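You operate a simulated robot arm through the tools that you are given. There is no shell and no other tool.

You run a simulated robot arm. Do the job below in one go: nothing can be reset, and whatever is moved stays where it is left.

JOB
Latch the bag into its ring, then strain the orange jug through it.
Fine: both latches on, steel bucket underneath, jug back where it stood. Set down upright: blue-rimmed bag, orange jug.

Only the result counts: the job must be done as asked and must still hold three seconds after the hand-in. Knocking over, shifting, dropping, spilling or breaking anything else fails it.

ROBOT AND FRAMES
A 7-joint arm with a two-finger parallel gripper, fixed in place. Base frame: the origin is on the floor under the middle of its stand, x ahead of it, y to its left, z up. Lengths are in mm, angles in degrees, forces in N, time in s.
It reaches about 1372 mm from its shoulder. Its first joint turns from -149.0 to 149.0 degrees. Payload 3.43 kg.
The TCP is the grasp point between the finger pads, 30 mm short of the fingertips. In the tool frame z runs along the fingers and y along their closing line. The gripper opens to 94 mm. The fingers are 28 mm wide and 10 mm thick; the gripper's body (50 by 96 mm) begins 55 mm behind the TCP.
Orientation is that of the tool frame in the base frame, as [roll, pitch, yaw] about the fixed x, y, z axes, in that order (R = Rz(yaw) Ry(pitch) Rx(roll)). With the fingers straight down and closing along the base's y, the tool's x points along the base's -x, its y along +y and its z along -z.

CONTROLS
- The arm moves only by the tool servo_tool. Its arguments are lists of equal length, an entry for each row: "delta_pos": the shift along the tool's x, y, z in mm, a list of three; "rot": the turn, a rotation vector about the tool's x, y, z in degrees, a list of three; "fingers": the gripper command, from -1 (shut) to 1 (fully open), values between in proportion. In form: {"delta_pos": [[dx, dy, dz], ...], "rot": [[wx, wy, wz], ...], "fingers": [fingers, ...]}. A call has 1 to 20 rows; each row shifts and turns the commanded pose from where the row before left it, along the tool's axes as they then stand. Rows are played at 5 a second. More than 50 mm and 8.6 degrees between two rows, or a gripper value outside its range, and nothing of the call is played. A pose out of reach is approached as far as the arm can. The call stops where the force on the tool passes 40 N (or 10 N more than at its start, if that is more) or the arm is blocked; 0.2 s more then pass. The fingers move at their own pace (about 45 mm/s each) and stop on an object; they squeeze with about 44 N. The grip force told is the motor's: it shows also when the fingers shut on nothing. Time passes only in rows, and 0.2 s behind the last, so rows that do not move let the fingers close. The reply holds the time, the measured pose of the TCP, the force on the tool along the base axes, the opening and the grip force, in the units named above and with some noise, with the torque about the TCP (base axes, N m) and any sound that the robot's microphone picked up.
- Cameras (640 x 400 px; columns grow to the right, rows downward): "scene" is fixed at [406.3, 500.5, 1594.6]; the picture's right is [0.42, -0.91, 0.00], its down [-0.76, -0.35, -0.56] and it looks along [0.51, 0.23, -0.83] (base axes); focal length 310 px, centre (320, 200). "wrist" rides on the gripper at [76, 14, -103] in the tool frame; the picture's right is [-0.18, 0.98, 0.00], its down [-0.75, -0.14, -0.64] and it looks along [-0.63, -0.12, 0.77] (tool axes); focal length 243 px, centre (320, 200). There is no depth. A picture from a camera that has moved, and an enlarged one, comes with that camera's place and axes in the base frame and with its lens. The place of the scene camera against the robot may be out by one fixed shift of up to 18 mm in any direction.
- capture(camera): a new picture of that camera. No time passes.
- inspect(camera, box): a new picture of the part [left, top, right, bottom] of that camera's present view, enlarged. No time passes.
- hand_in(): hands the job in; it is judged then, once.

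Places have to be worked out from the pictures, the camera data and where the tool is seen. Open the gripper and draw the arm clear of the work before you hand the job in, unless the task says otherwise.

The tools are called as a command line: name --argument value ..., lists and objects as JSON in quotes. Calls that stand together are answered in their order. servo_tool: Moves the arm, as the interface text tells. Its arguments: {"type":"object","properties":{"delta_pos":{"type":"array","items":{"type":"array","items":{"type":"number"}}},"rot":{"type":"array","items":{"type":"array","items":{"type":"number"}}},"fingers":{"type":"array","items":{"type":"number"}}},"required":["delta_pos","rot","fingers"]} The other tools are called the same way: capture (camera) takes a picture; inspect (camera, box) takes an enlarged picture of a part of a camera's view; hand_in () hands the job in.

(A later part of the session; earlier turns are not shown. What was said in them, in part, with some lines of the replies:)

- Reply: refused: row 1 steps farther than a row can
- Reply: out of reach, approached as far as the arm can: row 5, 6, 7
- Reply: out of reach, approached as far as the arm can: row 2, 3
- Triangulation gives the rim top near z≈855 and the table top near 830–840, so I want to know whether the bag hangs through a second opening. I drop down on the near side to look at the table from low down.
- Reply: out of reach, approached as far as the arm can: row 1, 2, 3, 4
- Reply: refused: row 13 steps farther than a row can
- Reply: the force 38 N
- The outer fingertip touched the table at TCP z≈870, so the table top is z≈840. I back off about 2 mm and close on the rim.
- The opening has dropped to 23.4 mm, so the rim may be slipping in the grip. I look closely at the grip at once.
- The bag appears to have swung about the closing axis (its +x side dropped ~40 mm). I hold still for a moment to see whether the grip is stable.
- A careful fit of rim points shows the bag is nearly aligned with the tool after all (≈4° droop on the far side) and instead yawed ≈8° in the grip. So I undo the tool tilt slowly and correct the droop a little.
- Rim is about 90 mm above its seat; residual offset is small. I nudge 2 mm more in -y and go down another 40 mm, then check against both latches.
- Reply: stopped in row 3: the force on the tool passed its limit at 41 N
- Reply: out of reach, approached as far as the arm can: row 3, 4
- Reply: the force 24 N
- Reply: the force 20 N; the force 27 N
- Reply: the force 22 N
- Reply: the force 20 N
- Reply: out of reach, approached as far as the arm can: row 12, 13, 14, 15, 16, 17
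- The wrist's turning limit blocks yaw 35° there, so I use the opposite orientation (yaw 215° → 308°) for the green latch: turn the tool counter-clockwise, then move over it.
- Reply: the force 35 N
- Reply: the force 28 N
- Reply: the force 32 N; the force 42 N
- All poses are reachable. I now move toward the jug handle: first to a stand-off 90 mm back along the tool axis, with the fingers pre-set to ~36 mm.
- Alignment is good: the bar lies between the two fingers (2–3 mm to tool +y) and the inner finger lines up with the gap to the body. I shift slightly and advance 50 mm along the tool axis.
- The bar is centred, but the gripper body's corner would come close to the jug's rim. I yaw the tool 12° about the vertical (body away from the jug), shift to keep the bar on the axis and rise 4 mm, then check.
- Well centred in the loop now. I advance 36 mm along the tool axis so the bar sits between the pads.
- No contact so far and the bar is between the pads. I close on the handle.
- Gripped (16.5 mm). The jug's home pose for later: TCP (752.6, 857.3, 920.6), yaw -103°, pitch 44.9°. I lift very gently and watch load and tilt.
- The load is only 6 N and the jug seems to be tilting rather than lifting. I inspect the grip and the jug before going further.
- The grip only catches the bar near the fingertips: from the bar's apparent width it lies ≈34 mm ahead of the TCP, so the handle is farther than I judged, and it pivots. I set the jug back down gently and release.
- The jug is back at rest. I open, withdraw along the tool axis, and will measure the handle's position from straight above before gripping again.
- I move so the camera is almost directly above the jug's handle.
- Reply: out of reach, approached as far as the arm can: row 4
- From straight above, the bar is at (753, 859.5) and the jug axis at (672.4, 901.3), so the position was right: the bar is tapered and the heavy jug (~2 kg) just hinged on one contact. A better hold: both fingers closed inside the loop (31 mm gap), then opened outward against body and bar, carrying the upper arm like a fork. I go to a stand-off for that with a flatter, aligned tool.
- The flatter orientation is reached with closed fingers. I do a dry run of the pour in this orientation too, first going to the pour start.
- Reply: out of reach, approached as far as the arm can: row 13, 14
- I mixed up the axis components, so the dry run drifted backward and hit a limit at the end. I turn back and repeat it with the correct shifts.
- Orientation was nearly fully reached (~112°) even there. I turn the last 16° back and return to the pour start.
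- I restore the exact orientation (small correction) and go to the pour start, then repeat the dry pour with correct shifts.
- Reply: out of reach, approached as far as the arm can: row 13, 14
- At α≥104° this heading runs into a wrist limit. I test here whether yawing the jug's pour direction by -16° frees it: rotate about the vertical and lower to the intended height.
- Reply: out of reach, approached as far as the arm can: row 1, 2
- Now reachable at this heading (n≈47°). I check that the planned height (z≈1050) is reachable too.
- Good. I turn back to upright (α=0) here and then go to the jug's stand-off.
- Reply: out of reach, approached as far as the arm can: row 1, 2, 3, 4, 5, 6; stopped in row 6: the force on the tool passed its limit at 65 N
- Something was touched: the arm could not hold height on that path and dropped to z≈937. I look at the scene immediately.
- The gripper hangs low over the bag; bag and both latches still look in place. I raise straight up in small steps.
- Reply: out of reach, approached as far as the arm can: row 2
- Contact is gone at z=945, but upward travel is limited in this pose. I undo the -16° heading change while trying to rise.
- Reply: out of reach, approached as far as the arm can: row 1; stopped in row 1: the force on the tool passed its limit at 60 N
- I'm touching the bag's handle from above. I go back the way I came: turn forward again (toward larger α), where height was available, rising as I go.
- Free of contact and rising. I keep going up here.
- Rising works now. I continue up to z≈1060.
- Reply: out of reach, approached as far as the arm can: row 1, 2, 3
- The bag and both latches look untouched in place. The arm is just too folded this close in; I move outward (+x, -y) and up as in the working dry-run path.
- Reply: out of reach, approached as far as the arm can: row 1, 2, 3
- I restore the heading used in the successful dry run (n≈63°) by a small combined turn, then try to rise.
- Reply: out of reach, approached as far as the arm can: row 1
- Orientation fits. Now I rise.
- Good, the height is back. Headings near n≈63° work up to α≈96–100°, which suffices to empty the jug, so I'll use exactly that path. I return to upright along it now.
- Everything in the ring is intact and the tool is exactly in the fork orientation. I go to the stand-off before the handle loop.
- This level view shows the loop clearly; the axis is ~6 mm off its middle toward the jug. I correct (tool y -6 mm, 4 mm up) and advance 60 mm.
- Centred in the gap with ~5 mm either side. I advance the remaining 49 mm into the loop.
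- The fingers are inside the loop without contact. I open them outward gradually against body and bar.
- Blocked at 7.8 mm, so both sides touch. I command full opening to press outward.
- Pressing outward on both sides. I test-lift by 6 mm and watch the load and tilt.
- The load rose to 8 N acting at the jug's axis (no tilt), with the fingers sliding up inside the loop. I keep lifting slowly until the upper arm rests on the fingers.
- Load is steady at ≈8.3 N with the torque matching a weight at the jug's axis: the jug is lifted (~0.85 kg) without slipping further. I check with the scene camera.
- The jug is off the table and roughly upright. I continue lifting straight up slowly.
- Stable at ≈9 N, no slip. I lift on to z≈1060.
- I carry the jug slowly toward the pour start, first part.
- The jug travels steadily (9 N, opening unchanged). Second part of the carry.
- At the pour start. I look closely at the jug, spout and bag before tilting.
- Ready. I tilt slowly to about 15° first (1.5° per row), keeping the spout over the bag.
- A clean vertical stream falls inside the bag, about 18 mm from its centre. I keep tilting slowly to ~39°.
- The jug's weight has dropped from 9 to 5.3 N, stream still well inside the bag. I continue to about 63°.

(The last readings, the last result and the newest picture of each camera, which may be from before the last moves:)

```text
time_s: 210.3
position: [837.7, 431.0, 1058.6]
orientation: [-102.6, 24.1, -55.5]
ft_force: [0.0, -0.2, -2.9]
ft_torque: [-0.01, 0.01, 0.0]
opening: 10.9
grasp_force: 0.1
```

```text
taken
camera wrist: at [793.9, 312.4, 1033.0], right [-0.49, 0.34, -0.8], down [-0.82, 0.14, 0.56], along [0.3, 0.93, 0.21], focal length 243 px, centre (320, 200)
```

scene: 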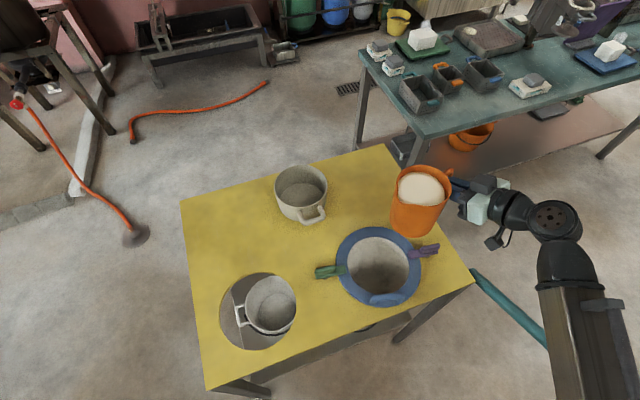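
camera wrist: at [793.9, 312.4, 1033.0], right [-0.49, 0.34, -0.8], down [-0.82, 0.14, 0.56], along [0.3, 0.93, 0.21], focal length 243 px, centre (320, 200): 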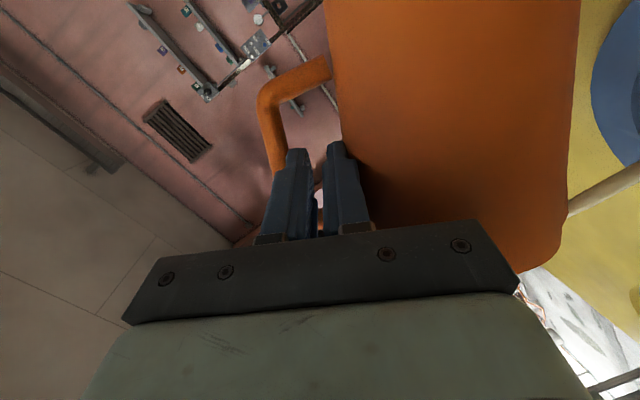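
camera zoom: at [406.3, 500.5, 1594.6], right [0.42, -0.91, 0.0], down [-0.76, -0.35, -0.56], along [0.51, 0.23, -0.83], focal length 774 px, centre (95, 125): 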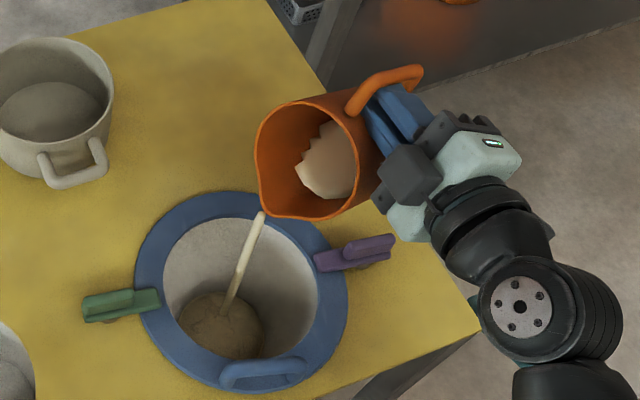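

About two thirds is out (2.9 N left on the gauge) and the bag holds the liquid while it drains. I go on to ~87°.

servo_tool --delta_pos '[[-1.66, 0.94, -0.8], [-1.71, 0.92, -0.83], [-1.76, 0.89, -0.85], [-1.81, 0.87, -0.87], [-1.86, 0.84, -0.9], [-1.91, 0.81, -0.92], [-1.96, 0.78, -0.94], [-2, 0.75, -0.97], [-2.04, 0.71, -0.99], [-2.09, 0.68, -1.01], [-2.13, 0.63, -1.03], [-2.17, 0.59, -1.05], [-2.21, 0.55, -1.07], [-2.25, 0.5, -1.09], [-2.29, 0.46, -1.1], [-2.31, 0.41, -1.12], [-2.35, 0.36, -1.13], [-2.38, 0.31, -1.15], [-2.41, 0.25, -1.16], [-2.43, 0.2, -1.18]]' --rot '[[0.52, 0, -1.08], [0.52, 0, -1.08], [0.52, 0, -1.08], [0.52, 0, -1.08], [0.52, 0, -1.08], [0.52, 0, -1.08], [0.52, 0, -1.08], [0.52, 0, -1.08], [0.52, 0, -1.08], [0.52, 0, -1.08], [0.52, 0, -1.08], [0.52, 0, -1.08], [0.52, 0, -1.08], [0.52, 0, -1.08], [0.52, 0, -1.08], [0.52, 0, -1.08], [0.52, 0, -1.08], [0.52, 0, -1.08], [0.52, 0, -1.08], [0.52, 0, -1.08]]' --fingers '[1, 1, 1, 1, 1, 1, 1, 1, 1, 1, 1, 1, 1, 1, 1, 1, 1, 1, 1, 1]'

inspect --camera "scene" --box '[320, 150, 500, 310]'

capture --camera "wrist"

```text
time_s: 214.5
position: [795.8, 453.5, 1057.9]
orientation: [-91.4, 2.7, -52.8]
ft_force: [-0.5, 0.0, -1.2]
ft_torque: [0.03, 0.08, 0.0]
opening: 11.4
grasp_force: 0.1
```

```text
2.50 times, centred on (410, 230) of scene
camera zoom: at [406.3, 500.5, 1594.6], right [0.42, -0.91, 0.0], down [-0.76, -0.35, -0.56], along [0.51, 0.23, -0.83], focal length 774 px, centre (95, 125)
```

zoom: 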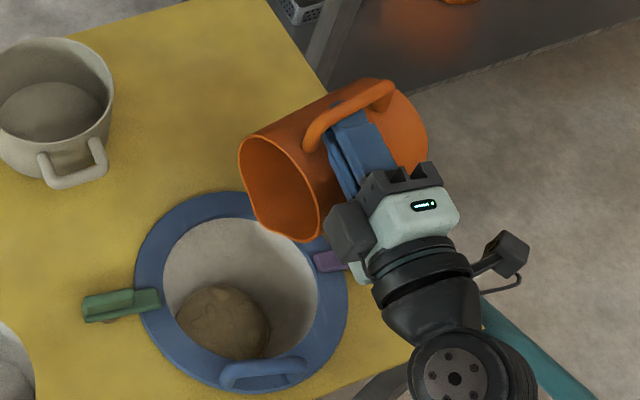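

```text
taken
camera wrist: at [758.8, 330.7, 1040.6], right [-0.16, 0.17, -0.97], down [-0.96, 0.21, 0.19], along [0.23, 0.96, 0.13], focal length 243 px, centre (320, 200)
```

wrist: 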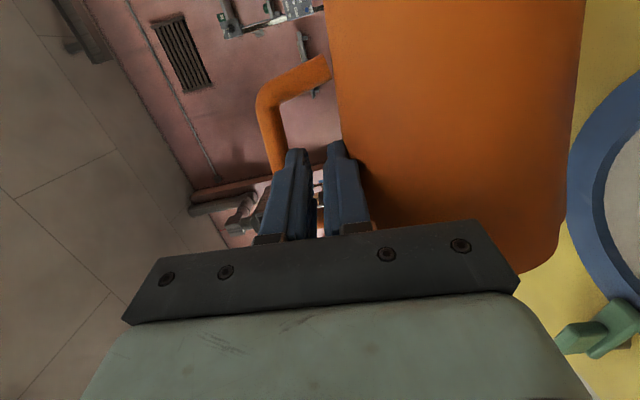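

The stream has ended and only the jug's own weight (~1.2 N) remains; strained solids lie in the bag. I tilt on to ~97° to drain the last drops and hold there a few seconds.

servo_tool --delta_pos '[[-2.9, 0.16, -1.4], [-2.9, 0.12, -1.4], [-2.9, 0.05, -1.4], [-2.9, 0, -1.4], [-2.9, -0.06, -1.4], [-2.9, -0.1, -1.4], [-2.9, -0.16, -1.4], [-2.9, -0.22, -1.4], [-2.9, -0.28, -1.4], [-2.9, -0.33, -1.4], [0, 0, 0], [0, 0, 0], [0, 0, 0], [0, 0, 0], [0, 0, 0], [0, 0, 0], [0, 0, 0], [0, 0, 0], [0, 0, 0], [0, 0, 0]]' --rot '[[0.435, 0, -0.9], [0.435, 0, -0.9], [0.435, 0, -0.9], [0.435, 0, -0.9], [0.435, 0, -0.9], [0.435, 0, -0.9], [0.435, 0, -0.9], [0.435, 0, -0.9], [0.435, 0, -0.9], [0.435, 0, -0.9], [0, 0, 0], [0, 0, 0], [0, 0, 0], [0, 0, 0], [0, 0, 0], [0, 0, 0], [0, 0, 0], [0, 0, 0], [0, 0, 0], [0, 0, 0]]' --fingers '[1, 1, 1, 1, 1, 1, 1, 1, 1, 1, 1, 1, 1, 1, 1, 1, 1, 1, 1, 1]'

inspect --camera "scene" --box '[320, 150, 500, 310]'

capture --camera "wrist"

```text
time_s: 218.7
position: [765.4, 467.1, 1057.0]
orientation: [-87.1, -6.3, -52.9]
ft_force: [0.7, -0.4, -1.3]
ft_torque: [0.03, 0.05, -0.02]
opening: 11.5
grasp_force: 0.0
```

```text
2.50 times, centred on (410, 230) of scene
camera zoom: at [406.3, 500.5, 1594.6], right [0.42, -0.91, 0.0], down [-0.76, -0.35, -0.56], along [0.51, 0.23, -0.83], focal length 774 px, centre (95, 125)
```

zoom: 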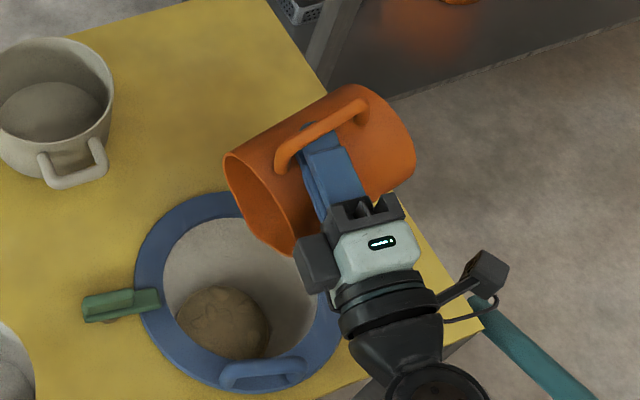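

```text
taken
camera wrist: at [731.3, 344.6, 1045.3], right [-0.01, 0.09, -1.0], down [-0.98, 0.22, 0.03], along [0.22, 0.97, 0.09], focal length 243 px, centre (320, 200)
```

wrist: 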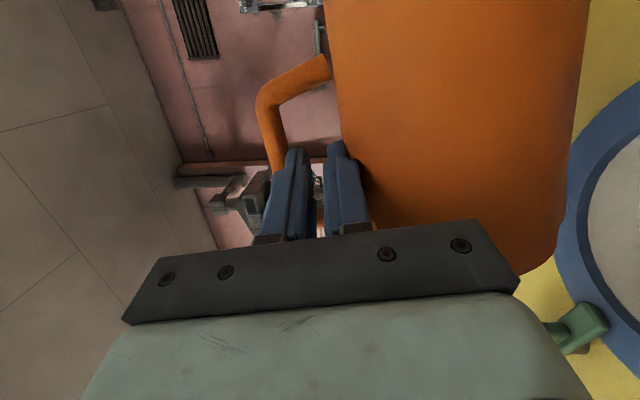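

The jug is empty. I turn it back upright along the same path, first to about 17°.

servo_tool --delta_pos '[[8.5, 1.2, 4.1], [8.4, 0.5, 4], [8.2, -0.2, 4], [8, -0.8, 3.9], [7.6, -1.3, 3.7], [7.2, -1.8, 3.5], [6.7, -2.3, 3.2], [6.2, -2.6, 3], [5.6, -2.9, 2.7], [5, -3.1, 2.4], [4.5, -3.2, 2.2], [3.8, -3.2, 1.8], [3.3, -3.1, 1.6], [2.6, -2.9, 1.3], [2.1, -2.6, 1], [1.6, -2.3, 0.8], [1.1, -1.8, 0.5], [0.7, -1.3, 0.3], [0.3, -0.8, 0.2], [0.1, -0.2, 0]]' --rot '[[-1.74, 0, 3.6], [-1.74, 0, 3.6], [-1.74, 0, 3.6], [-1.74, 0, 3.6], [-1.74, 0, 3.6], [-1.74, 0, 3.6], [-1.74, 0, 3.6], [-1.74, 0, 3.6], [-1.74, 0, 3.6], [-1.74, 0, 3.6], [-1.74, 0, 3.6], [-1.74, 0, 3.6], [-1.74, 0, 3.6], [-1.74, 0, 3.6], [-1.74, 0, 3.6], [-1.74, 0, 3.6], [-1.74, 0, 3.6], [-1.74, 0, 3.6], [-1.74, 0, 3.6], [-1.74, 0, 3.6]]' --fingers '[1, 1, 1, 1, 1, 1, 1, 1, 1, 1, 1, 1, 1, 1, 1, 1, 1, 1, 1, 1]'

servo_tool --delta_pos '[[0, 0.5, 0], [0, 1.2, 0], [0, 1.9, 0], [0, 2.5, 0], [0, 0, 0], [0, 0, 0]]' --rot '[[-1.74, 0, 3.6], [-1.74, 0, 3.6], [-1.74, 0, 3.6], [-1.74, 0, 3.6], [-0.44, 0, 0.9], [0, 0, 0]]' --fingers '[1, 1, 1, 1, 1, 1]'

capture --camera "wrist"

inspect --camera "scene" --box '[320, 150, 500, 310]'

```text
time_s: 222.9
position: [865.7, 416.8, 1056.8]
orientation: [-145.2, 59.5, -86.0]
ft_force: [-0.4, 0.6, -0.8]
ft_torque: [-0.08, -0.04, 0.03]
opening: 12.0
grasp_force: 0.1
```

```text
time_s: 224.3
position: [861.5, 419.1, 1055.9]
orientation: [179.9, 64.1, -117.1]
ft_force: [0.1, 0.0, -0.3]
ft_torque: [-0.03, -0.02, -0.03]
opening: 11.6
grasp_force: 0.1
```

```text
taken
camera wrist: at [791.7, 313.8, 1031.2], right [-0.84, 0.52, 0.17], down [0.01, -0.29, 0.96], along [0.54, 0.81, 0.23], focal length 243 px, centre (320, 200)
```

wrist: 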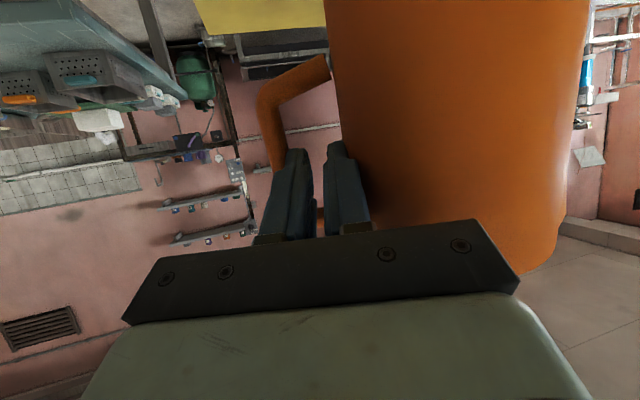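

```text
2.50 times, centred on (410, 230) of scene
camera zoom: at [406.3, 500.5, 1594.6], right [0.42, -0.91, 0.0], down [-0.76, -0.35, -0.56], along [0.51, 0.23, -0.83], focal length 774 px, centre (95, 125)
```

zoom: 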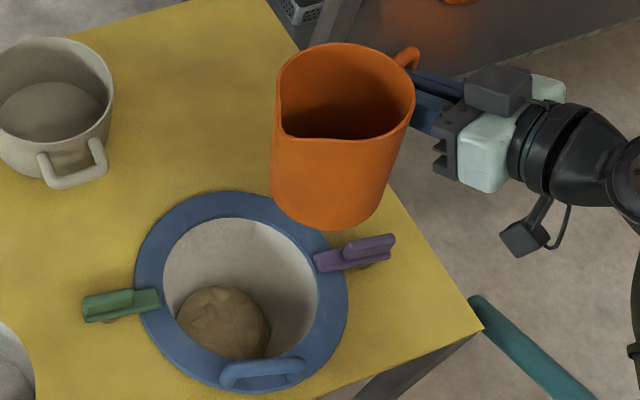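

The jug is empty and upright in roll, but it has swung about the finger line: its base leans ~14° toward the robot. Since it's empty, I level it by pitching the tool up ~12° and check.

servo_tool --delta_pos '[[0, 0, 0], [0, 0, 0], [0, 0, 0], [0, 0, 0], [0, 0, 0]]' --rot '[[0, -3, 0], [0, -3, 0], [0, -3, 0], [0, -3, 0], [0, 0, 0]]' --fingers '[1, 1, 1, 1, 1]'

capture --camera "wrist"

inspect --camera "scene" --box '[320, 150, 500, 310]'

```text
time_s: 225.5
position: [861.6, 419.1, 1054.9]
orientation: [179.9, 76.1, -117.1]
ft_force: [-0.2, 0.0, -0.8]
ft_torque: [-0.07, -0.03, 0.0]
opening: 12.0
grasp_force: 0.0
```

```text
taken
camera wrist: at [795.5, 320.1, 1004.7], right [-0.86, 0.48, 0.18], down [-0.07, -0.46, 0.89], along [0.51, 0.74, 0.43], focal length 243 px, centre (320, 200)
```

wrist: 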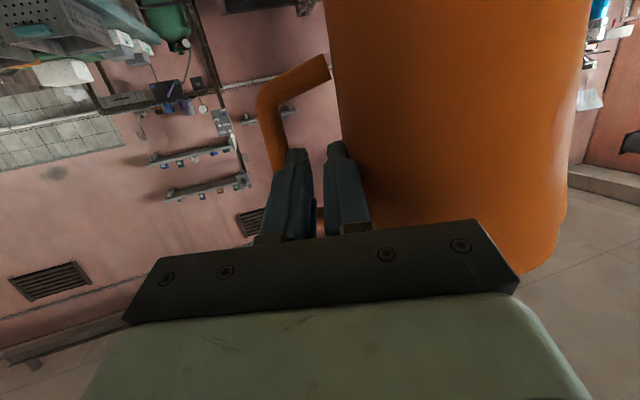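

```text
2.50 times, centred on (410, 230) of scene
camera zoom: at [406.3, 500.5, 1594.6], right [0.42, -0.91, 0.0], down [-0.76, -0.35, -0.56], along [0.51, 0.23, -0.83], focal length 774 px, centre (95, 125)
```

zoom: 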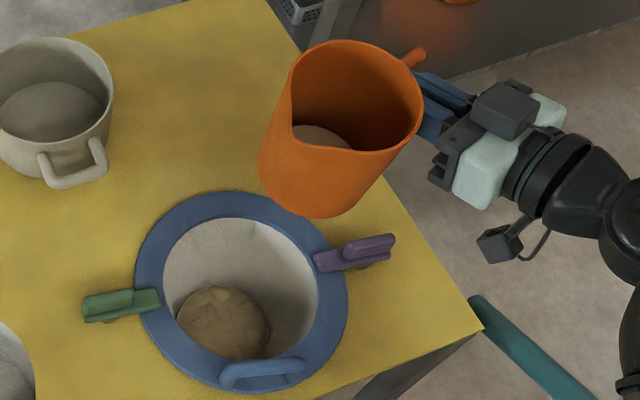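

The jug is now about upright, and I can see a pale patch at its bottom. I enlarge to see whether liquid remains.

inspect --camera "scene" --box '[380, 155, 450, 205]'

inspect --camera "scene" --box '[335, 225, 425, 315]'

```text
8.00 times, centred on (415, 180) of scene
camera zoom: at [406.3, 500.5, 1594.6], right [0.42, -0.91, 0.0], down [-0.76, -0.35, -0.56], along [0.51, 0.23, -0.83], focal length 2478 px, centre (-440, 360)
```

zoom: 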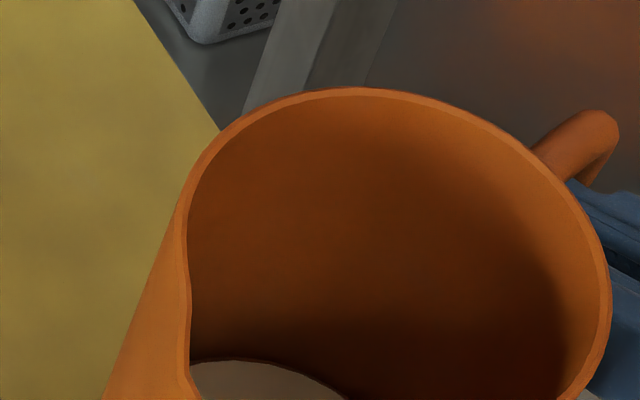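

```text
4.44 times, centred on (380, 270) of scene
camera zoom: at [406.3, 500.5, 1594.6], right [0.42, -0.91, 0.0], down [-0.76, -0.35, -0.56], along [0.51, 0.23, -0.83], focal length 1377 px, centre (53, -111)
```

zoom: 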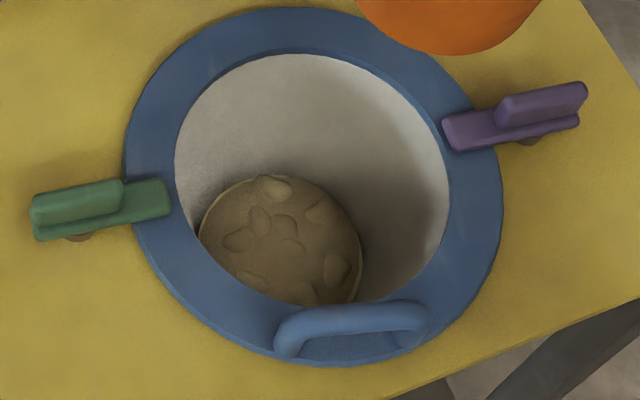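

There may be a thin residue in the jug. I take a few still readings to weigh what I'm holding.

servo_tool --delta_pos '[[0, 0, 0]]' --rot '[[0, 0, 0]]' --fingers '[1]'

servo_tool --delta_pos '[[0, 0, 0]]' --rot '[[0, 0, 0]]' --fingers '[1]'

servo_tool --delta_pos '[[0, 0, 0]]' --rot '[[0, 0, 0]]' --fingers '[1]'

servo_tool --delta_pos '[[0, 0, 0]]' --rot '[[0, 0, 0]]' --fingers '[1]'

```text
time_s: 225.9
position: [861.2, 418.0, 1055.1]
orientation: [179.9, 76.2, -117.1]
ft_force: [0.8, 0.1, -1.3]
ft_torque: [-0.05, -0.06, 0.01]
opening: 11.9
grasp_force: 0.1
```

```text
time_s: 226.3
position: [862.5, 419.2, 1055.9]
orientation: [179.9, 76.0, -117.0]
ft_force: [0.0, 0.5, -0.9]
ft_torque: [-0.06, -0.02, -0.04]
opening: 11.7
grasp_force: 0.0
```

```text
time_s: 226.7
position: [860.6, 418.6, 1055.5]
orientation: [179.9, 76.1, -116.9]
ft_force: [0.4, 0.1, -1.5]
ft_torque: [-0.09, -0.06, 0.02]
opening: 11.7
grasp_force: 0.0
```

```text
time_s: 227.1
position: [860.9, 419.5, 1054.6]
orientation: [179.9, 76.0, -117.0]
ft_force: [-0.5, -0.6, -1.5]
ft_torque: [-0.03, -0.04, 0.01]
opening: 11.6
grasp_force: 0.0
```

The held weight is steady at ≈1.2 N and did not change between 87° and 97°, so that is the empty jug. I carry it back toward its home spot at height.

servo_tool --delta_pos '[[-0.74, 2.8, 2.8], [-1.48, 5.6, 5.55], [-2.2, 8.35, 8.33], [-2.2, 8.35, 8.33], [-2.2, 8.35, 8.33], [-2.2, 8.35, 8.33], [-2.2, 8.35, 8.33], [-2.2, 8.35, 8.33], [-2.2, 8.35, 8.33], [-2.2, 8.35, 8.33], [-2.2, 8.35, 8.33], [-2.2, 8.35, 8.33], [-2.2, 8.35, 8.33], [-2.2, 8.35, 8.33], [-2.2, 8.35, 8.33], [-2.2, 8.35, 8.33], [-2.2, 8.35, 8.33], [-2.2, 8.35, 8.33], [-1.48, 5.6, 5.55], [-0.74, 2.8, 2.8]]' --rot '[[0, 0, 0], [0, 0, 0], [0, 0, 0], [0, 0, 0], [0, 0, 0], [0, 0, 0], [0, 0, 0], [0, 0, 0], [0, 0, 0], [0, 0, 0], [0, 0, 0], [0, 0, 0], [0, 0, 0], [0, 0, 0], [0, 0, 0], [0, 0, 0], [0, 0, 0], [0, 0, 0], [0, 0, 0], [0, 0, 0]]' --fingers '[1, 1, 1, 1, 1, 1, 1, 1, 1, 1, 1, 1, 1, 1, 1, 1, 1, 1, 1, 1]'

servo_tool --delta_pos '[[-0.74, 2.8, 2.8], [-1.48, 5.6, 5.55], [-2.2, 8.35, 8.33], [-2.2, 8.35, 8.33], [-2.2, 8.35, 8.33], [-2.2, 8.35, 8.33], [-2.2, 8.35, 8.33], [-2.2, 8.35, 8.33], [-2.2, 8.35, 8.33], [-2.2, 8.35, 8.33], [-2.2, 8.35, 8.33], [-2.2, 8.35, 8.33], [-2.2, 8.35, 8.33], [-2.2, 8.35, 8.33], [-2.2, 8.35, 8.33], [-2.2, 8.35, 8.33], [-2.2, 8.35, 8.33], [-2.2, 8.35, 8.33], [-2.2, 8.35, 8.33], [-0.74, 2.8, 2.8]]' --rot '[[0, 0, 0], [0, 0, 0], [0, 0, 0], [0, 0, 0], [0, 0, 0], [0, 0, 0], [0, 0, 0], [0, 0, 0], [0, 0, 0], [0, 0, 0], [0, 0, 0], [0, 0, 0], [0, 0, 0], [0, 0, 0], [0, 0, 0], [0, 0, 0], [0, 0, 0], [0, 0, 0], [0, 0, 0], [0, 0, 0]]' --fingers '[1, 1, 1, 1, 1, 1, 1, 1, 1, 1, 1, 1, 1, 1, 1, 1, 1, 1, 1, 1]'

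capture --camera "scene"

capture --camera "wrist"

```text
time_s: 231.3
position: [798.1, 624.2, 1056.7]
orientation: [-180.0, 76.1, -117.0]
ft_force: [-0.2, 0.0, -1.2]
ft_torque: [-0.02, -0.04, -0.02]
opening: 11.8
grasp_force: 0.0
```

```text
time_s: 235.5
position: [732.9, 835.0, 1062.6]
orientation: [179.9, 76.1, -117.0]
ft_force: [0.8, 0.4, -1.4]
ft_torque: [-0.04, -0.08, 0.0]
opening: 11.7
grasp_force: 0.2
```

```text
taken
```

scene: 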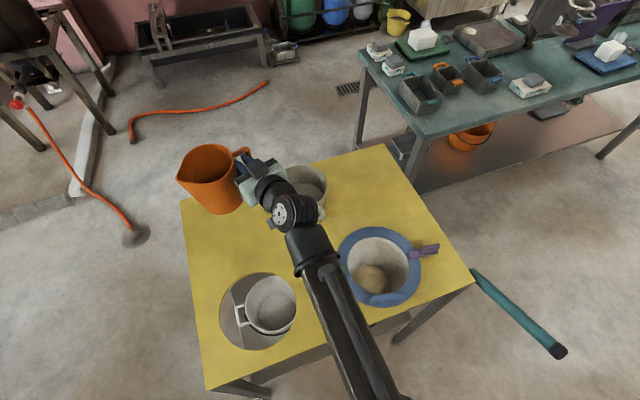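

```text
taken
camera wrist: at [667.3, 735.7, 1011.8], right [-0.86, 0.49, 0.18], down [-0.07, -0.46, 0.89], along [0.51, 0.74, 0.43], focal length 243 px, centre (320, 200)
```

wrist: 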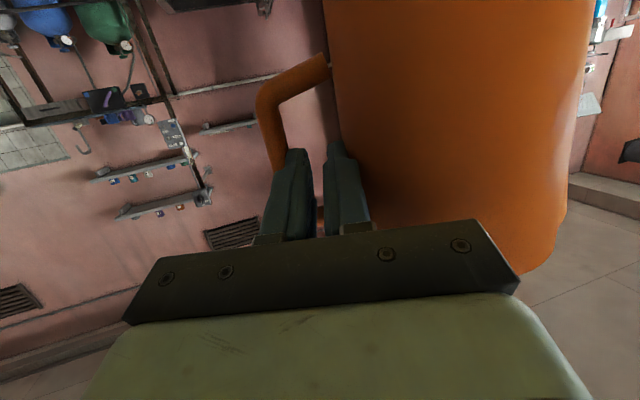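

I make the last small horizontal move above home and check the jug's uprightness.

servo_tool --delta_pos '[[-1.7, 6.5, 6.7], [-1.6, 6.4, 6.7], [0, 0, 0]]' --rot '[[0, 0, 0], [0, 0, 0], [0, 0, 0]]' --fingers '[1, 1, 1]'

inspect --camera "scene" --box '[155, 120, 305, 250]'

```text
time_s: 236.3
position: [727.3, 850.8, 1060.3]
orientation: [-180.0, 76.1, -117.0]
ft_force: [0.4, -0.5, -1.4]
ft_torque: [-0.06, -0.05, 0.0]
opening: 11.6
grasp_force: 0.1
```

```text
3.08 times, centred on (230, 185) of scene
camera zoom: at [406.3, 500.5, 1594.6], right [0.42, -0.91, 0.0], down [-0.76, -0.35, -0.56], along [0.51, 0.23, -0.83], focal length 953 px, centre (597, 246)
```

zoom: 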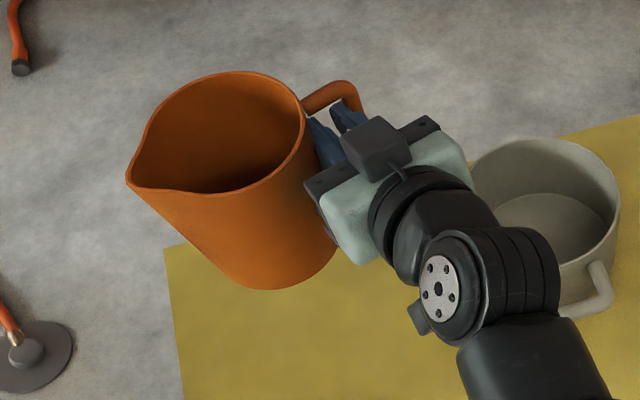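

The jug is upright and looks empty. I lower it straight down to ~15 mm above the table.

servo_tool --delta_pos '[[3.9, 0, 0.97], [7.76, 0, 1.94], [7.76, 0, 1.94], [7.76, 0, 1.94], [7.76, 0, 1.94], [7.76, 0, 1.94], [7.76, 0, 1.94], [7.76, 0, 1.94], [7.76, 0, 1.94], [7.76, 0, 1.94], [7.76, 0, 1.94], [7.76, 0, 1.94], [7.76, 0, 1.94], [7.76, 0, 1.94], [5.8, 0, 1.45], [2.9, 0, 0.7], [0, 0, 0]]' --rot '[[0, 0, 0], [0, 0, 0], [0, 0, 0], [0, 0, 0], [0, 0, 0], [0, 0, 0], [0, 0, 0], [0, 0, 0], [0, 0, 0], [0, 0, 0], [0, 0, 0], [0, 0, 0], [0, 0, 0], [0, 0, 0], [0, 0, 0], [0, 0, 0], [0, 0, 0]]' --fingers '[1, 1, 1, 1, 1, 1, 1, 1, 1, 1, 1, 1, 1, 1, 1, 1, 1]'

inspect --camera "scene" --box '[170, 150, 290, 260]'

capture --camera "wrist"

```text
time_s: 239.9
position: [729.4, 851.5, 943.1]
orientation: [180.0, 76.1, -117.0]
ft_force: [0.0, 0.3, -1.3]
ft_torque: [-0.04, -0.06, -0.03]
opening: 11.6
grasp_force: 0.0
```

```text
3.64 times, centred on (230, 205) of scene
camera zoom: at [406.3, 500.5, 1594.6], right [0.42, -0.91, 0.0], down [-0.76, -0.35, -0.56], along [0.51, 0.23, -0.83], focal length 1127 px, centre (647, 182)
```

zoom: 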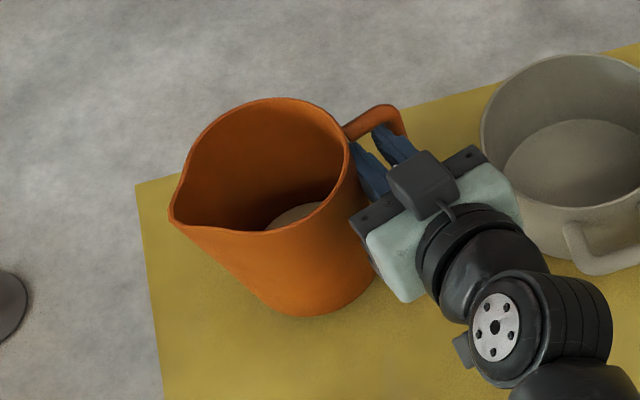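

```text
taken
camera wrist: at [663.4, 753.3, 892.8], right [-0.86, 0.49, 0.18], down [-0.07, -0.46, 0.89], along [0.51, 0.74, 0.43], focal length 243 px, centre (320, 200)
```

wrist: 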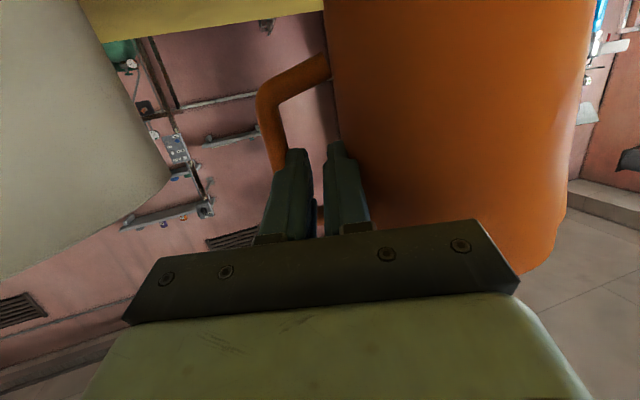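

About 13 mm to go. I lower in 2 mm steps and watch for contact.

servo_tool --delta_pos '[[1.94, 0, 0.48], [1.94, 0, 0.48], [1.94, 0, 0.48], [1.94, 0, 0.48], [0, 0, 0]]' --rot '[[0, 0, 0], [0, 0, 0], [0, 0, 0], [0, 0, 0], [0, 0, 0]]' --fingers '[1, 1, 1, 1, 1]'

inspect --camera "scene" --box '[200, 175, 260, 225]'

```text
time_s: 241.1
position: [729.0, 850.6, 935.6]
orientation: [180.0, 76.1, -117.0]
ft_force: [0.4, 0.7, -1.8]
ft_torque: [0.0, -0.01, 0.0]
opening: 11.7
grasp_force: 0.2
```

```text
8.00 times, centred on (230, 200) of scene
camera zoom: at [406.3, 500.5, 1594.6], right [0.42, -0.91, 0.0], down [-0.76, -0.35, -0.56], along [0.51, 0.23, -0.83], focal length 2478 px, centre (1040, 200)
```

zoom: 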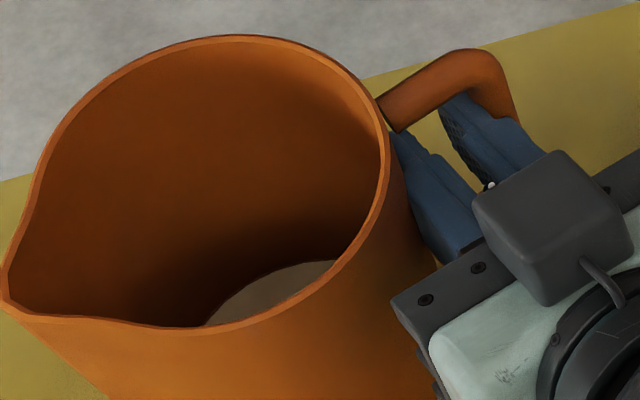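

No contact yet. I continue in small steps.

servo_tool --delta_pos '[[1.46, 0, 0.36], [1.46, 0, 0.36], [1.46, 0, 0.36], [0, 0, 0]]' --rot '[[0, 0, 0], [0, 0, 0], [0, 0, 0], [0, 0, 0]]' --fingers '[1, 1, 1, 1]'

servo_tool --delta_pos '[[1.46, 0, 0.36], [0, 0, 0]]' --rot '[[0, 0, 0], [0, 0, 0]]' --fingers '[1, 1]'

capture --camera "wrist"

```text
time_s: 242.1
position: [729.6, 851.7, 929.9]
orientation: [179.9, 76.1, -117.1]
ft_force: [-1.0, 0.8, 0.2]
ft_torque: [0.05, 0.1, 0.0]
opening: 11.8
grasp_force: 0.0
```

```text
time_s: 242.7
position: [729.0, 850.7, 930.9]
orientation: [179.7, 76.2, -117.3]
ft_force: [2.1, 0.5, 5.6]
ft_torque: [0.24, 0.42, -0.11]
opening: 11.5
grasp_force: 0.1
```

```text
taken
camera wrist: at [663.1, 752.7, 879.5], right [-0.86, 0.49, 0.18], down [-0.07, -0.46, 0.89], along [0.51, 0.74, 0.43], focal length 243 px, centre (320, 200)
```

wrist: 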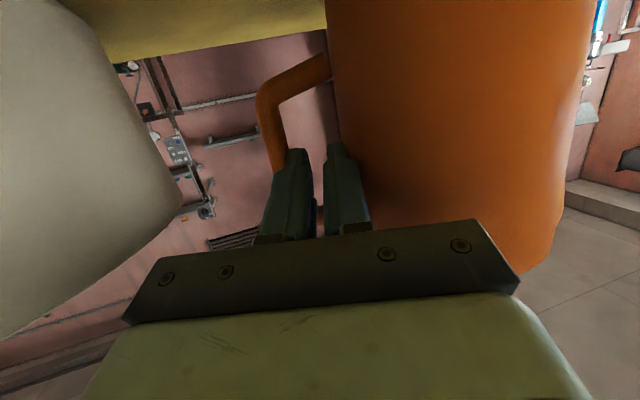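

The jug touches the table (5.6 N, resultant near its centre, so the base is flush). I close the fingers to free the handle.

servo_tool --delta_pos '[[0, 0, 0], [0, 0, 0], [0, 0, 0], [0, 0, 0], [0, 0, 0]]' --rot '[[0, 0, 0], [0, 0, 0], [0, 0, 0], [0, 0, 0], [0, 0, 0]]' --fingers '[-0.78, -0.85, -0.95, -1, -1]'

capture --camera "wrist"

inspect --camera "wrist" --box '[220, 60, 460, 210]'

inspect --camera "scene" --box '[170, 150, 290, 260]'

```text
time_s: 243.9
position: [727.9, 851.4, 929.4]
orientation: [179.9, 76.1, -117.1]
ft_force: [0.1, 0.8, 0.0]
ft_torque: [0.02, 0.01, 0.0]
opening: 0.2
grasp_force: 32.9
```

```text
taken
camera wrist: at [662.9, 752.7, 878.9], right [-0.86, 0.49, 0.18], down [-0.07, -0.46, 0.89], along [0.51, 0.74, 0.43], focal length 243 px, centre (320, 200)
```

wrist: 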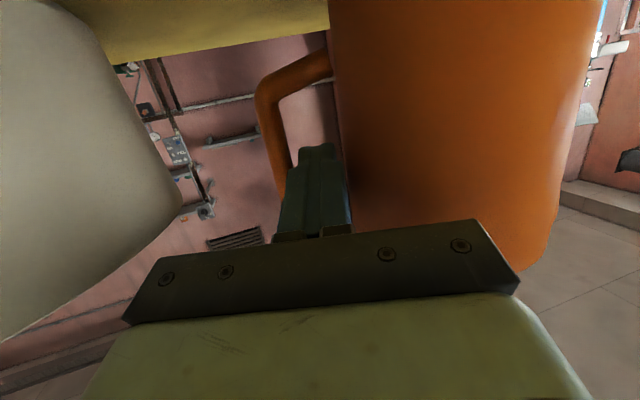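

```text
2.67 times, centred on (340, 135) of wrist
camera zoom: at [662.9, 752.7, 878.9], right [-0.86, 0.49, 0.18], down [-0.07, -0.46, 0.89], along [0.51, 0.74, 0.43], focal length 647 px, centre (267, 373)
```

zoom: 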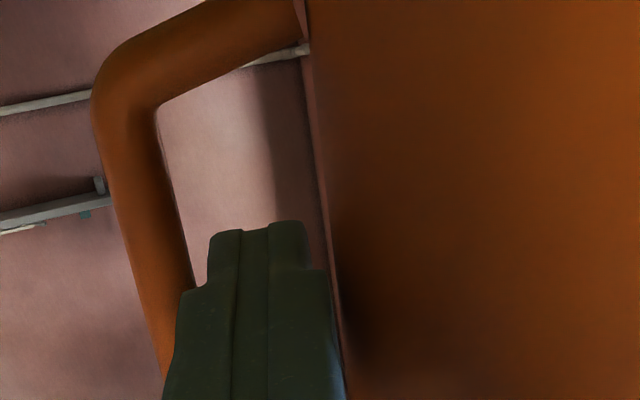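

```text
3.64 times, centred on (230, 205) of scene
camera zoom: at [406.3, 500.5, 1594.6], right [0.42, -0.91, 0.0], down [-0.76, -0.35, -0.56], along [0.51, 0.23, -0.83], focal length 1127 px, centre (647, 182)
```

zoom: 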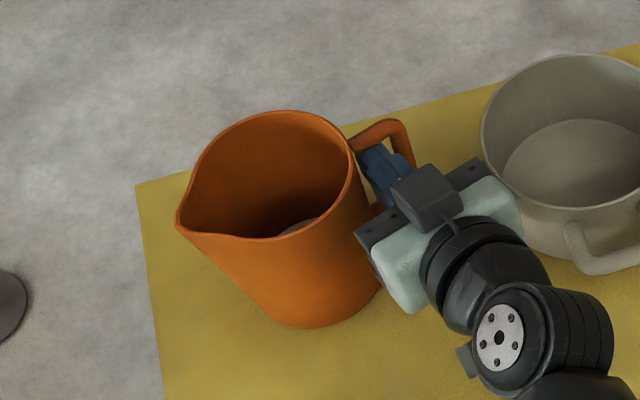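

The jug stands free, within ~5 mm of where it was by the scene view. I withdraw the fingers straight back along the tool axis.

servo_tool --delta_pos '[[0, 0, -8], [0, 0, -15], [0, 0, -25], [0, 0, -35], [0, 0, -40]]' --rot '[[0, 0, 0], [0, 0, 0], [0, 0, 0], [0, 0, 0], [0, 0, 0]]' --fingers '[-1, -1, -1, -1, -1]'

inspect --camera "scene" --box '[180, 150, 340, 250]'

capture --camera "wrist"

```text
time_s: 245.1
position: [675.2, 746.4, 956.9]
orientation: [179.9, 76.0, -117.0]
ft_force: [0.7, 0.5, -1.0]
ft_torque: [0.0, 0.01, 0.01]
opening: 0.0
grasp_force: 32.3
```

```text
4.00 times, centred on (260, 200) of scene
camera zoom: at [406.3, 500.5, 1594.6], right [0.42, -0.91, 0.0], down [-0.76, -0.35, -0.56], along [0.51, 0.23, -0.83], focal length 1239 px, centre (560, 200)
```

zoom: 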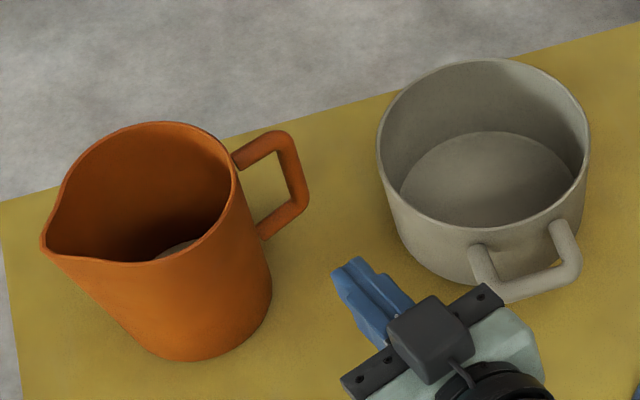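

```text
taken
camera wrist: at [608.7, 647.2, 906.2], right [-0.86, 0.49, 0.18], down [-0.07, -0.46, 0.89], along [0.51, 0.74, 0.43], focal length 243 px, centre (320, 200)
```

wrist: 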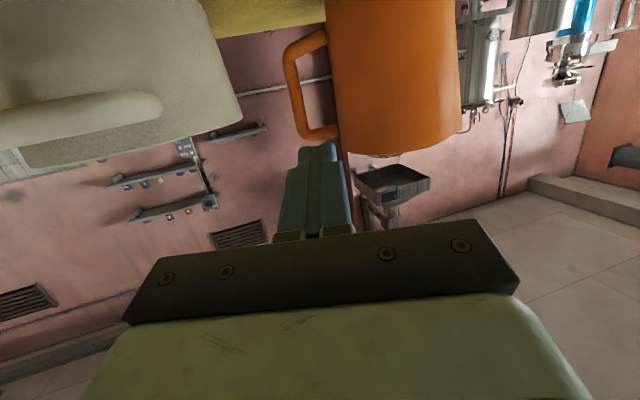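

The jug is within ~4 mm of its original place and the pot is unmoved. I now rise and turn the camera down to look into the jug.

servo_tool --delta_pos '[[-33, 0, -8.2], [-33, 0, -8.2], [-33, 0, -8.2], [0, 0, 0], [0, 0, 0], [0, 0, 0], [0, 0, 0], [0, 0, 0], [0, 0, 0], [0, 0, 0], [0, 0, 0], [0, 0, 0], [0, 0, 0]]' --rot '[[0, 0, 0], [0, 0, 0], [0, 0, 0], [0, 7.6, 0], [0, 7.6, 0], [0, 7.6, 0], [0, 7.6, 0], [0, 7.6, 0], [0, 7.6, 0], [0, 7.6, 0], [0, 7.6, 0], [0, 7.6, 0], [0, 7.6, 0]]' --fingers '[-1, -1, -1, -1, -1, -1, -1, -1, -1, -1, -1, -1, -1]'

capture --camera "wrist"

```text
time_s: 247.9
position: [674.9, 744.7, 1061.4]
orientation: [-180.0, 0.0, -117.1]
ft_force: [0.0, -0.1, 0.1]
ft_torque: [0.01, -0.02, 0.0]
opening: 0.0
grasp_force: 33.3
```

```text
taken
camera wrist: at [627.0, 684.3, 1162.3], right [-0.79, 0.61, 0.0], down [0.47, 0.61, 0.64], along [0.39, 0.51, -0.77], focal length 243 px, centre (320, 200)
```

wrist: 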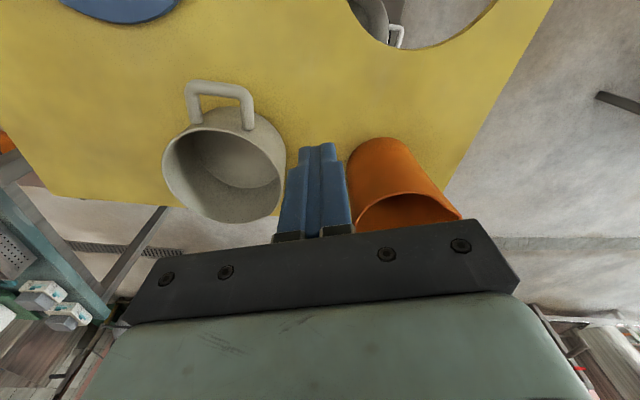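

I move the camera over the jug.

servo_tool --delta_pos '[[-41, 0.4, 0], [-41, 0.4, 0], [-41, 0.4, 0], [-30, 0.4, 0]]' --rot '[[0, 0, 0], [0, 0, 0], [0, 0, 0], [0, 0, 0]]' --fingers '[-1, -1, -1, -1]'

capture --camera "wrist"

inspect --camera "wrist" --box '[300, 0, 540, 150]'

```text
time_s: 248.9
position: [742.9, 883.0, 1062.2]
orientation: [179.9, 0.1, -117.0]
ft_force: [-0.7, 0.2, 0.0]
ft_torque: [0.02, -0.03, 0.03]
opening: 0.0
grasp_force: 32.9
```

```text
taken
camera wrist: at [695.4, 820.5, 1163.9], right [-0.79, 0.61, 0.0], down [0.47, 0.61, 0.64], along [0.39, 0.51, -0.77], focal length 243 px, centre (320, 200)
```

wrist: 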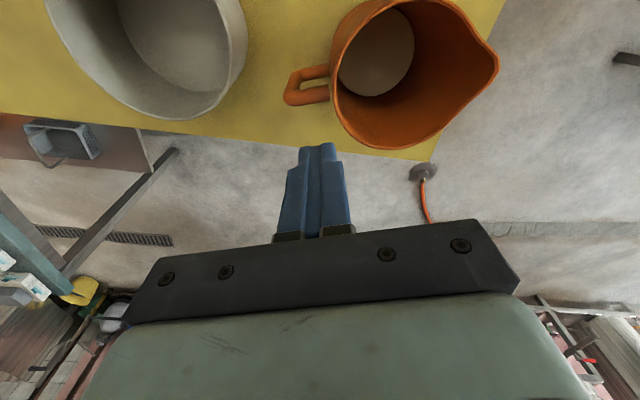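

```text
2.67 times, centred on (420, 75) of wrist
camera zoom: at [695.4, 820.5, 1163.9], right [-0.79, 0.61, 0.0], down [0.47, 0.61, 0.64], along [0.39, 0.51, -0.77], focal length 647 px, centre (53, 533)
```

zoom: 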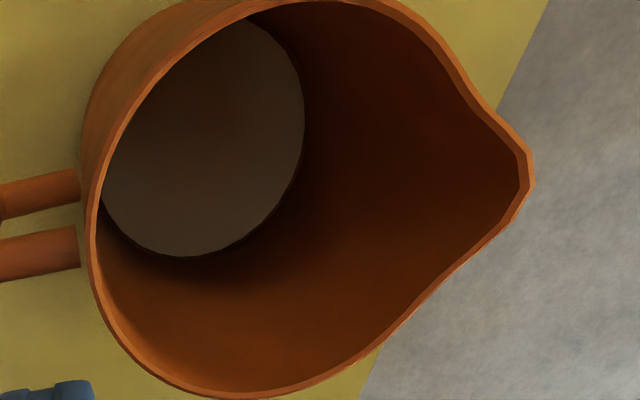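

Only a film is left on the jug's bottom, and the handle is at (752, 857) versus (753, 859.5) originally, so the jug is back in place. I open the gripper and draw the arm up and clear of the table.

servo_tool --delta_pos '[[0, 0, -40], [44.2, -2, -5], [44.2, -2, -5], [44.2, -2, -5], [44.2, -2, -5], [44.2, -2, -5], [44.2, -2, -5], [44.2, -2, -5], [44.2, -2, -5], [44.2, -2, -5], [44.2, -2, -5], [44.6, -13.8, 0], [44.6, -13.8, 0], [44.6, -13.8, 0], [44.6, -13.8, 0], [44.6, -13.8, 0]]' --rot '[[0, 0, 0], [0, 0, 0], [0, 0, 0], [0, 0, 0], [0, 0, 0], [0, 0, 0], [0, 0, 0], [0, 0, 0], [0, 0, 0], [0, 0, 0], [0, 0, 0], [0, 0, 0], [0, 0, 0], [0, 0, 0], [0, 0, 0], [0, 0, 0]]' --fingers '[-1, 0, 1, 1, 1, 1, 1, 1, 1, 1, 1, 1, 1, 1, 1, 1]'

capture --camera "scene"

capture --camera "wrist"

```text
time_s: 251.1
position: [585.9, 532.1, 1143.1]
orientation: [-179.9, 0.8, -117.3]
ft_force: [7.2, 4.2, -12.5]
ft_torque: [0.31, 0.04, 0.21]
opening: 94.1
grasp_force: 0.0
stopped in row 10: the force on the tool passed its limit at 59 N (the readings are from after the stop); the commanded pose is now the measured one
```

```text
taken
```

scene: 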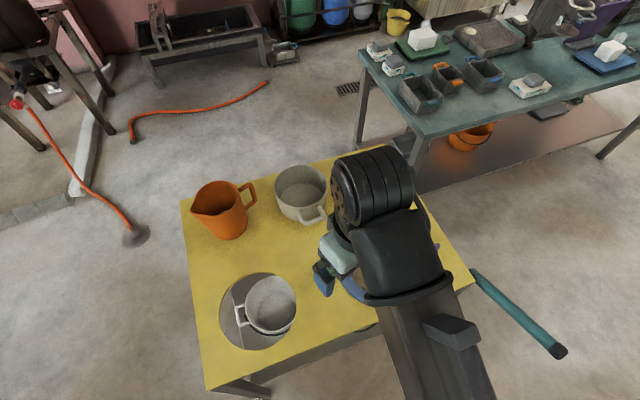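

```text
taken
camera wrist: at [537.9, 469.9, 1242.8], right [-0.79, 0.62, 0.0], down [0.47, 0.6, 0.65], along [0.4, 0.51, -0.76], focal length 243 px, centre (320, 200)
```

wrist: 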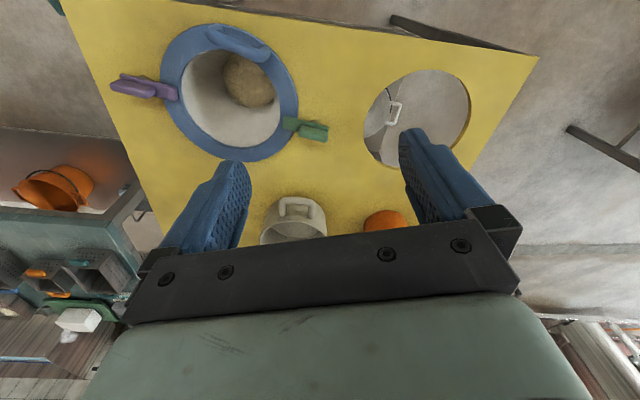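

The stop came in free air, so the camera mount likely touched the arm's own forearm; the scene is undisturbed. I back off a little and turn the tool toward its default yaw before retreating.

servo_tool --delta_pos '[[-20, 0, 0], [-30, 0, 0], [-30, 0, 0], [0, 0, 0]]' --rot '[[0, 0, 0], [0, 0, 0], [0, 0, 0], [0, 0, 0]]' --fingers '[1, 1, 1, 1]'

inspect --camera "wrist" --box '[90, 0, 350, 190]'

```text
time_s: 252.1
position: [622.0, 603.8, 1142.0]
orientation: [-179.8, 0.6, -117.4]
ft_force: [-0.1, 0.6, -1.3]
ft_torque: [0.03, 0.0, 0.0]
opening: 94.2
grasp_force: 0.2
```

```text
2.11 times, centred on (220, 95) of wrist
camera zoom: at [574.0, 541.3, 1242.7], right [-0.79, 0.62, 0.0], down [0.47, 0.6, 0.65], along [0.4, 0.51, -0.76], focal length 511 px, centre (530, 421)
```

zoom: 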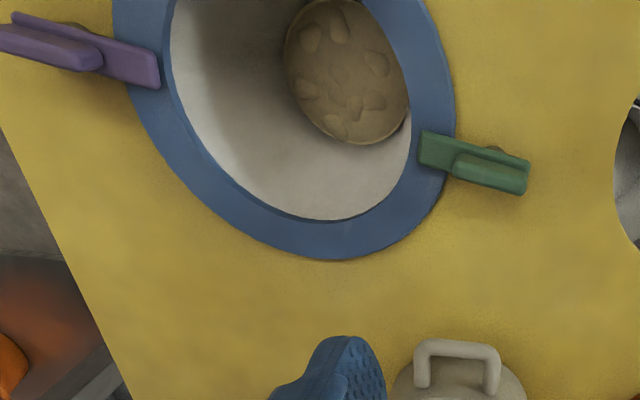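

Free again; both latches lie on the rim and the bag holds only solids. I turn the tool to its default yaw and retreat to the robot's side of the table.

servo_tool --delta_pos '[[0, 0, 0], [0, 0, 0], [0, 0, 0], [0, 0, 0], [0, 0, 0], [0, 0, 0], [0, 0, 0], [0, 0, 0], [2.75, -44, 0], [2.75, -44, 0], [2.75, -44, 0], [2.75, -44, 0], [2.75, -44, 0], [2.75, -44, 0], [2.75, -44, 0], [2.75, -44, 0]]' --rot '[[0, 0, 7.8], [0, 0, 7.8], [0, 0, 7.8], [0, 0, 7.8], [0, 0, 7.8], [0, 0, 7.8], [0, 0, 7.8], [0, 0, 7.8], [0, 0, 0], [0, 0, 0], [0, 0, 0], [0, 0, 0], [0, 0, 0], [0, 0, 0], [0, 0, 0], [0, 0, 0]]' --fingers '[1, 1, 1, 1, 1, 1, 1, 1, 1, 1, 1, 1, 1, 1, 1, 1]'

capture --camera "scene"

capture --camera "wrist"

```text
time_s: 255.5
position: [615.8, 259.2, 1104.6]
orientation: [179.3, 0.8, -179.7]
ft_force: [-0.2, 0.9, -0.7]
ft_torque: [0.01, 0.01, 0.03]
opening: 94.3
grasp_force: 0.1
out of reach, approached as far as the arm can: row 13, 14, 15, 16
```

```text
taken
```

scene: 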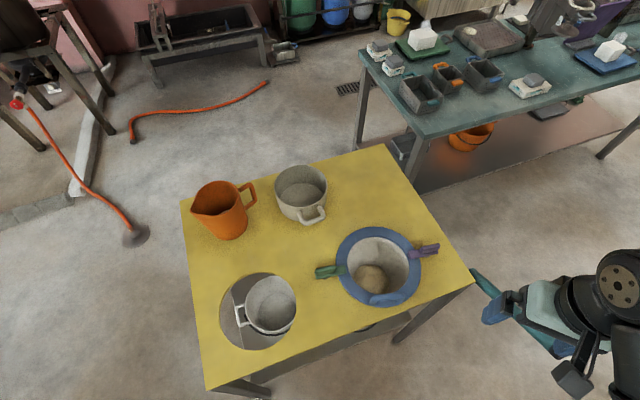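

```text
taken
camera wrist: at [539.3, 272.0, 1204.9], right [0.18, 0.98, 0.01], down [0.75, -0.15, 0.65], along [0.64, -0.11, -0.76], focal length 243 px, centre (320, 200)
```

wrist: 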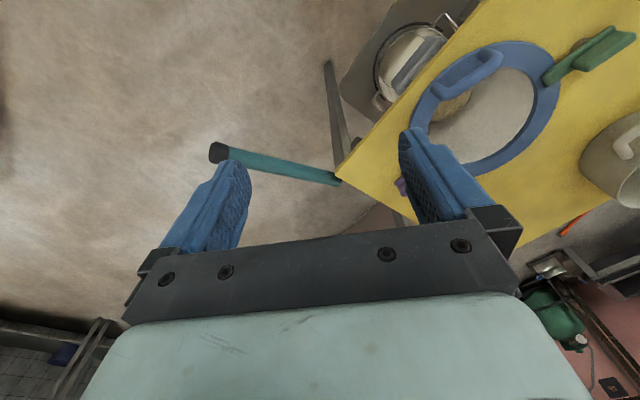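

The arm is clear. In this view the steel bucket under the table is visible and seems to hold the pale liquid; I check it and compare the table with the start.

inspect --camera "wrist" --box '[330, 0, 560, 144]'

inspect --camera "scene" --box '[170, 130, 490, 330]'

inspect --camera "scene" --box '[310, 210, 450, 320]'

```text
2.78 times, centred on (445, 72) of wrist
camera zoom: at [539.3, 272.0, 1204.9], right [0.18, 0.98, 0.01], down [0.75, -0.15, 0.65], along [0.64, -0.11, -0.76], focal length 674 px, centre (-27, 556)
```

zoom: 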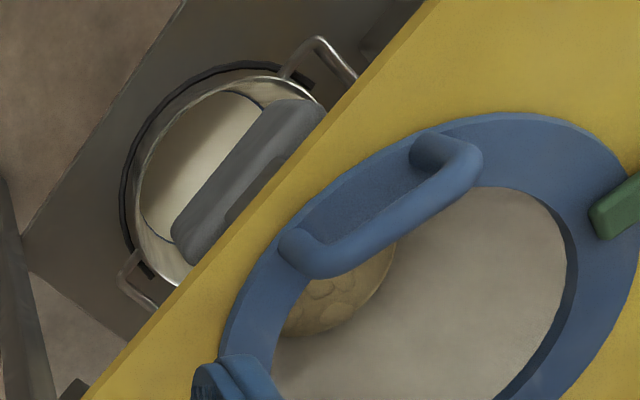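

```text
2.00 times, centred on (330, 230) of scene
camera zoom: at [406.3, 500.5, 1594.6], right [0.42, -0.91, 0.0], down [-0.76, -0.35, -0.56], along [0.51, 0.23, -0.83], focal length 620 px, centre (300, 140)
```

zoom: 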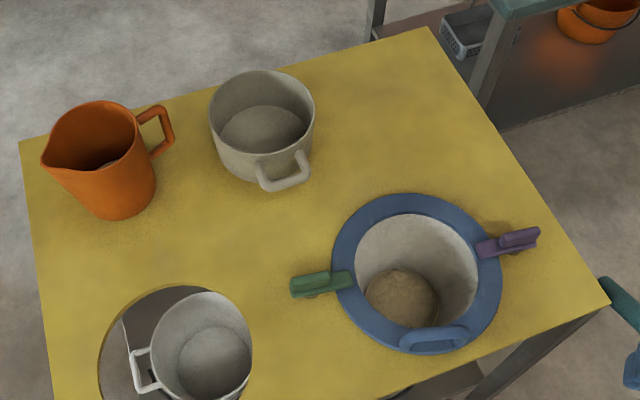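

```text
3.64 times, centred on (380, 265) of scene
camera zoom: at [406.3, 500.5, 1594.6], right [0.42, -0.91, 0.0], down [-0.76, -0.35, -0.56], along [0.51, 0.23, -0.83], focal length 1127 px, centre (102, -36)
```

zoom: 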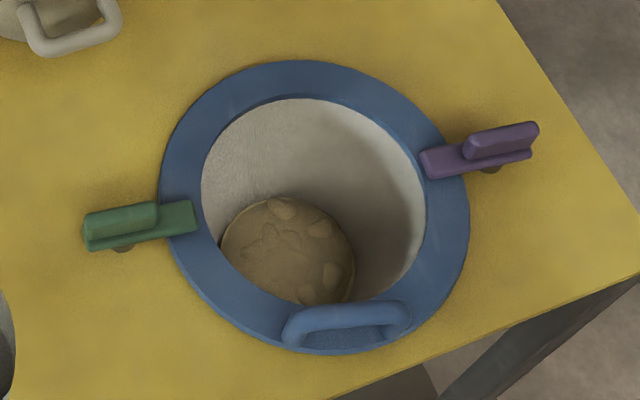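

The steel bucket under the ring now holds the cream liquid. Both latches lie over the bag's rim, and the jug stands upright within about 4 mm of where it began. Pot, white vessel and table look unchanged, and the gripper is open and clear, so I hand in.

hand_in

```text
The job is handed in.
```

I handed the job in. The bag is latched into its ring and the orange jug has been strained through it. No verdict came back with the hand-in, so this is what I last saw in the cameras:

- **Bag:** It sits upright in the ring with both latches, purple and green, turned over its rim to their end stops. It holds only the strained solids.
- **Bucket:** The steel bucket is under the ring and now holds the pale liquid. I saw no spills on the table.
- **Jug:** It stands upright about 4 mm from its original spot. It poured out until the weight stopped dropping; a pale film remains on its bottom.
- **Other things:** The pot, the white vessel and the table look unmoved.

Two contacts happened along the way:

- **Bag handle:** During a test of the pour motion without the jug, the gripper pressed on the bag's handle twice, up to about 65 N. Bag and latches looked undisturbed afterwards.
- **Force stop in mid-air:** While pulling back, the arm stopped on force near nothing visible, probably its camera mount touching its own forearm. The scene looked undisturbed.

My first grips on the bag and jug also failed, so each was set down and regripped: the bag by its rim, and the jug with the fingers spread inside the handle. The gripper is open and clear of the table.
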